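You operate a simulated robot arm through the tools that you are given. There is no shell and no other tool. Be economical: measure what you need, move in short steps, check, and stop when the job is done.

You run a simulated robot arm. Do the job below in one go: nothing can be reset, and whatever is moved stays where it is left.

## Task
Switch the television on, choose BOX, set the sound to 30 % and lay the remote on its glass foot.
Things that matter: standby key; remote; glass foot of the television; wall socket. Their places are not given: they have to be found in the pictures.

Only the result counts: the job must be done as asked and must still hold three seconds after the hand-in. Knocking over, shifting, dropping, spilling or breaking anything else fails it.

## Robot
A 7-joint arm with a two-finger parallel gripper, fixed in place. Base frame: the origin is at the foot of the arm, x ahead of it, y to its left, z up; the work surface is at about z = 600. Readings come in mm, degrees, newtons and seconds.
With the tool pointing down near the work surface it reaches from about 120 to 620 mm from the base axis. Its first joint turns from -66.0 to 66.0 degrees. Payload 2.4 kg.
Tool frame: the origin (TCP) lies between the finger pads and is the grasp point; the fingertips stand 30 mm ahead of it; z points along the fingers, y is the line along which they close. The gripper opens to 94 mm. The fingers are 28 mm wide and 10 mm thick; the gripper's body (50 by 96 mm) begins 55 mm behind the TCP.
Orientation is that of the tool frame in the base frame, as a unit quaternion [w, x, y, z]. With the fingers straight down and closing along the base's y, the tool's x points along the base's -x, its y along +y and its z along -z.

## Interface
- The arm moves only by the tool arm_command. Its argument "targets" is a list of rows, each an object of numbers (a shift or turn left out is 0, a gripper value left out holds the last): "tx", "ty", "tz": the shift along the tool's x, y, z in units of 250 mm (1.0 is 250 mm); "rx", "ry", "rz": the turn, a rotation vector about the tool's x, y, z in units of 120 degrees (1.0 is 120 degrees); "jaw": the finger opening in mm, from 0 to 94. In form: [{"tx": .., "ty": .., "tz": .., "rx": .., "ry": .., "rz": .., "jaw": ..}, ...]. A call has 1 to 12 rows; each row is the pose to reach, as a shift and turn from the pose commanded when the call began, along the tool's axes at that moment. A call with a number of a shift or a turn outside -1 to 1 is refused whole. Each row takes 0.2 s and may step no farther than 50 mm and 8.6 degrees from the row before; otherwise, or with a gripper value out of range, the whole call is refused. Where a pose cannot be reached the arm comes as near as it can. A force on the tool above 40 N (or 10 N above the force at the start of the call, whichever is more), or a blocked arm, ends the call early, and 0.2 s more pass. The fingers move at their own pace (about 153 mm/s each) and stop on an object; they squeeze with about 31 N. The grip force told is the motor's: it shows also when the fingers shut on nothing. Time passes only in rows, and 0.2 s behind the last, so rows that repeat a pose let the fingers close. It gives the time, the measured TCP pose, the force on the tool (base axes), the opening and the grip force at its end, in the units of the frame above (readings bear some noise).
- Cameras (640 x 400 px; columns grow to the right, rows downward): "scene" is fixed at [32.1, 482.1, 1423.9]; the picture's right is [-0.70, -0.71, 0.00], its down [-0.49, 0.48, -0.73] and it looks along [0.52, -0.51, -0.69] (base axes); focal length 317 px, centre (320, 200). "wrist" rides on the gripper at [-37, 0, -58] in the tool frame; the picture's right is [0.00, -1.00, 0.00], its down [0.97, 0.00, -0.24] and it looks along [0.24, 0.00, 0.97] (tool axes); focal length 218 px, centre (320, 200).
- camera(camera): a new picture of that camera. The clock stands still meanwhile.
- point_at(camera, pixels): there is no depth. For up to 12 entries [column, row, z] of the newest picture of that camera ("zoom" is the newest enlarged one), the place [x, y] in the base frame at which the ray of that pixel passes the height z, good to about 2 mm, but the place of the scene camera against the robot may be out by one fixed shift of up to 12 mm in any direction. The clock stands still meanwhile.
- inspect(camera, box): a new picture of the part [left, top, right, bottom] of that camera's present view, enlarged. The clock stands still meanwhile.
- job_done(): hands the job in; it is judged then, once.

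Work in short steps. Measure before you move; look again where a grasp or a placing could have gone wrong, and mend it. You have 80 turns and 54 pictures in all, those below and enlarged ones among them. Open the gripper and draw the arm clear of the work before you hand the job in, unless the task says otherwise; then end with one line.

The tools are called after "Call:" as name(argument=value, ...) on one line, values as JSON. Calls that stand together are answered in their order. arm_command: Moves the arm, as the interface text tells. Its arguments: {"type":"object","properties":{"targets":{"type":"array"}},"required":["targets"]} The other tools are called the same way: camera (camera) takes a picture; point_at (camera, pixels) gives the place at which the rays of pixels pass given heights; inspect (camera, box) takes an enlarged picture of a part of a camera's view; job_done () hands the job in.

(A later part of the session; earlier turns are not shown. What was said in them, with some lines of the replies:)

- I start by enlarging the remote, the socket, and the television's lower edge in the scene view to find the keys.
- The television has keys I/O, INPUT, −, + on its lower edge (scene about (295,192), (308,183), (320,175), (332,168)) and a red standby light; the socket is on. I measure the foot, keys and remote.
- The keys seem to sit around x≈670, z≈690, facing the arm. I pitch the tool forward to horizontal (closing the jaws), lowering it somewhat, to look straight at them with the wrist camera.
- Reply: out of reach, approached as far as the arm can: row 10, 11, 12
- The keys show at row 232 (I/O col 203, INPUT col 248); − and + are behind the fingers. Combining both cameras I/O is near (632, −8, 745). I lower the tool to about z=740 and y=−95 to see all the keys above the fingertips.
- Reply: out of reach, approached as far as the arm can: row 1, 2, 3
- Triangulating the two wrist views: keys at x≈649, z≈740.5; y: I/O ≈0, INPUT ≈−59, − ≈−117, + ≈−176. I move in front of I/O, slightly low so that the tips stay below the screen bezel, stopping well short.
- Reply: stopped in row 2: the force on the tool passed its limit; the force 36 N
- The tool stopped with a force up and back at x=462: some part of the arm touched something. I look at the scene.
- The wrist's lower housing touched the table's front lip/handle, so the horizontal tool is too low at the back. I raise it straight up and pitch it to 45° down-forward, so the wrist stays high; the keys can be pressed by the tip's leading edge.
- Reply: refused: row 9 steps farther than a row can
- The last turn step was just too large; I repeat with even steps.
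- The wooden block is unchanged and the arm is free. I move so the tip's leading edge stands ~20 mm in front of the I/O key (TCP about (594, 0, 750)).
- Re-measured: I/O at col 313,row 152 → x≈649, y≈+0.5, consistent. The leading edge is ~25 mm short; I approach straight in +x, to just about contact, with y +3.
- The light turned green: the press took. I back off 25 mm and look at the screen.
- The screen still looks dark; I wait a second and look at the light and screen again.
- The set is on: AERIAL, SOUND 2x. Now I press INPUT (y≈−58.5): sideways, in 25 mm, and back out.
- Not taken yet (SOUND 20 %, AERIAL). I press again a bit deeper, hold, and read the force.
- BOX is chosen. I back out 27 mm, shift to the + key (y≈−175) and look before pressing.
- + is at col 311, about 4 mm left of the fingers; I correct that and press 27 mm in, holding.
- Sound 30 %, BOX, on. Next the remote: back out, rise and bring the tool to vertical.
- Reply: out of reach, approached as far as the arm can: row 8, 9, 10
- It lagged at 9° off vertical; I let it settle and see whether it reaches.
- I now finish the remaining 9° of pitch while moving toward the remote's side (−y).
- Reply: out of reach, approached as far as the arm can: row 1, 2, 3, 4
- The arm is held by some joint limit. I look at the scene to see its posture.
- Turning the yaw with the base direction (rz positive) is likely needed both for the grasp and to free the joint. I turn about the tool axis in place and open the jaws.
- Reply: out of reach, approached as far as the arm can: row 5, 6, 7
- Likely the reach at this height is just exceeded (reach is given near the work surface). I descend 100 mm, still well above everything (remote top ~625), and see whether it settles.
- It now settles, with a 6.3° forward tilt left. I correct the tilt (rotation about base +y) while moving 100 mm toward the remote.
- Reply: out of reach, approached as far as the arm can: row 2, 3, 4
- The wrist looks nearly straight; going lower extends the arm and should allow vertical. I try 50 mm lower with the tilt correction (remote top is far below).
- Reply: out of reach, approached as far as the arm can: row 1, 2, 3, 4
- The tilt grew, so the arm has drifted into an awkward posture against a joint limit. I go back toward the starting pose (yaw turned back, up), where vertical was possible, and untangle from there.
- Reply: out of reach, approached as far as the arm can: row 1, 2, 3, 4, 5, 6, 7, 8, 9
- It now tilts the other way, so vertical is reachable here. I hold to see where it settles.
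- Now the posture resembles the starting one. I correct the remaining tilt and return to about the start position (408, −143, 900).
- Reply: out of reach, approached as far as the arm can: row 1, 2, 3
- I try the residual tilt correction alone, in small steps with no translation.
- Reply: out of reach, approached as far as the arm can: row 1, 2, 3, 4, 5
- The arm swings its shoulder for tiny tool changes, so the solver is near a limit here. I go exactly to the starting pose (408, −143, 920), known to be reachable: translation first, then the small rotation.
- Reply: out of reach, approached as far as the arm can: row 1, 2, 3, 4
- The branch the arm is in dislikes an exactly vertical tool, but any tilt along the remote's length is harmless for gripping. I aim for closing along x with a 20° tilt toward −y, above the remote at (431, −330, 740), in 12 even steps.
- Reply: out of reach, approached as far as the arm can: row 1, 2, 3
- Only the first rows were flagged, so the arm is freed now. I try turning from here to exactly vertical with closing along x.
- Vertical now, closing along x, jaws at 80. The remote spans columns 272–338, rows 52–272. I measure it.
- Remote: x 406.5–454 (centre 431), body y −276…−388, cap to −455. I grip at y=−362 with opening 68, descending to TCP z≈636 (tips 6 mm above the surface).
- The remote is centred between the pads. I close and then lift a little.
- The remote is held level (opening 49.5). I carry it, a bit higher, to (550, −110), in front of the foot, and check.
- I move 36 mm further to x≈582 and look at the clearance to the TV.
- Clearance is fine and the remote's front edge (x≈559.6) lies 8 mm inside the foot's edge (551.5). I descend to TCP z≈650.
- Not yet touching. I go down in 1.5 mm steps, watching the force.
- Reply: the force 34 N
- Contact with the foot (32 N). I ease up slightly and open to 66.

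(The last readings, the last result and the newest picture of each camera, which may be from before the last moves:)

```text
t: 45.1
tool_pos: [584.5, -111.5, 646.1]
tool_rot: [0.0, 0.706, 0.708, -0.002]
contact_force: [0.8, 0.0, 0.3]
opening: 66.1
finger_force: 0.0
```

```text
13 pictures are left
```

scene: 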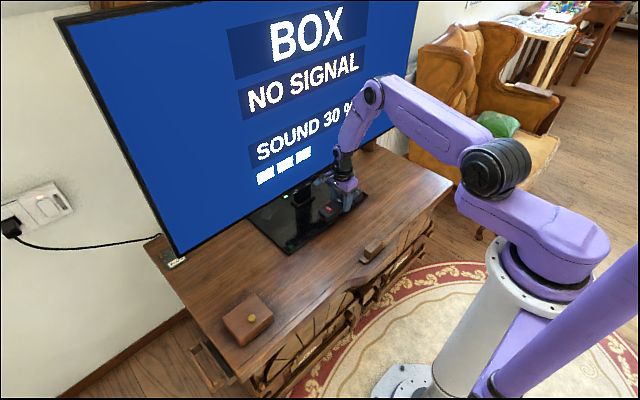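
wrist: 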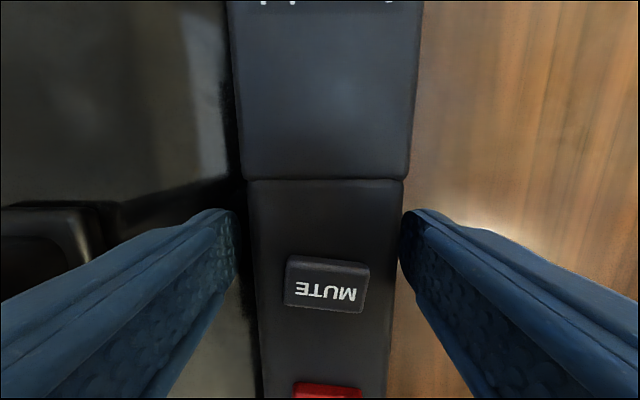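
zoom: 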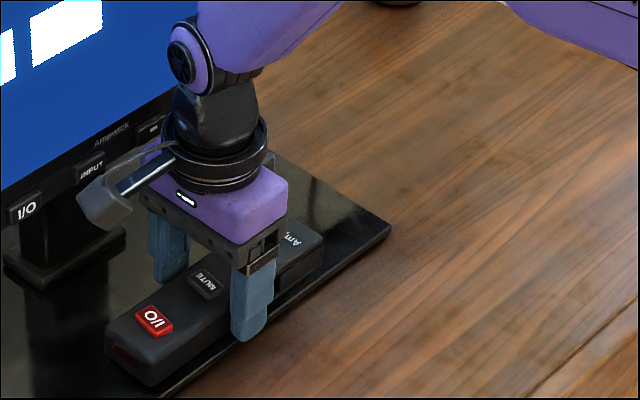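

The remote rests on the foot. I raise the tool straight up, then draw back.

Call:
arm_command(targets=[{"tz": -0.05}, {"tz": -0.15}, {"tz": -0.3}, {"tz": -0.42}, {"tz": -0.42, "ty": -0.15}, {"tz": -0.42, "ty": -0.3}, {"tz": -0.42, "ty": -0.45}, {"tz": -0.42, "ty": -0.6}, {"tz": -0.42, "ty": -0.6}])

Call:
camera(camera="scene")

Call:
inspect(camera="scene", box=[240, 140, 400, 240])

Call:
camera(camera="wrist")

```text
t: 47.1
tool_pos: [435.4, -114.4, 754.8]
tool_rot: [0.001, 0.707, 0.708, -0.001]
contact_force: [-0.2, -0.4, 0.6]
opening: 66.0
finger_force: 0.0
```

```text
12 pictures are left
```

scene: 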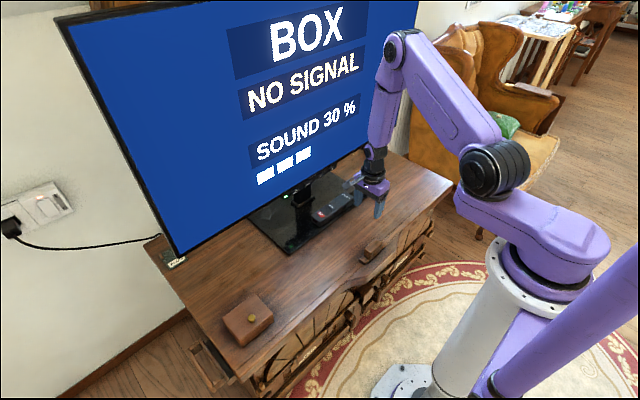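

```text
4.00 times, centred on (320, 190) of scene
```

zoom: 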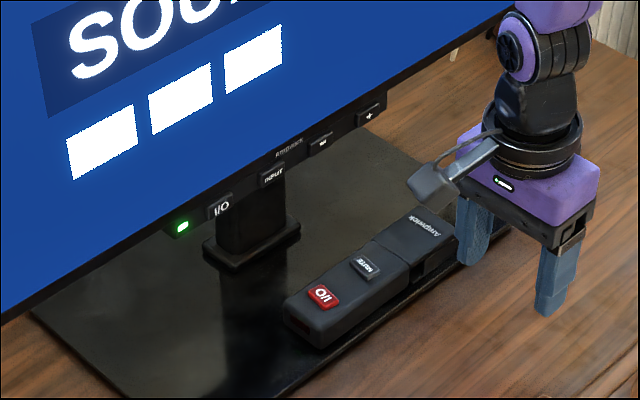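

```text
10 pictures are left
```

wrist: 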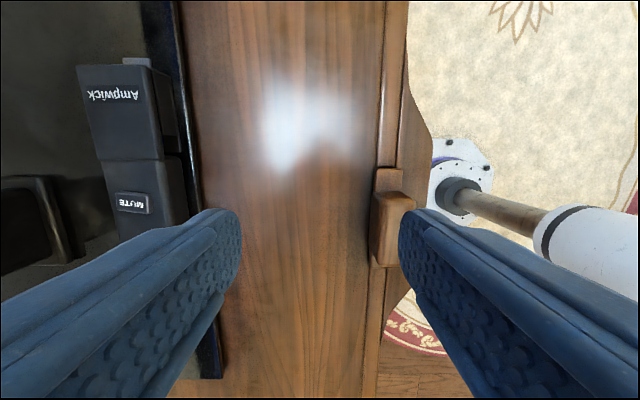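

The remote lies fully on the foot. The screen shows BOX and SOUND 30 % with the green light on, the TV light is at the same pixel as at the start, and the arm is clear. I hand in.

Call:
job_done()

```text
The job is handed in.
```

The television is on and set to BOX with the sound at 30 %, and the remote lies on the glass foot. BOX shows NO SIGNAL. Early on the wrist bumped the table's front edge with about 35 N; I saw nothing shifted in the pictures afterwards.
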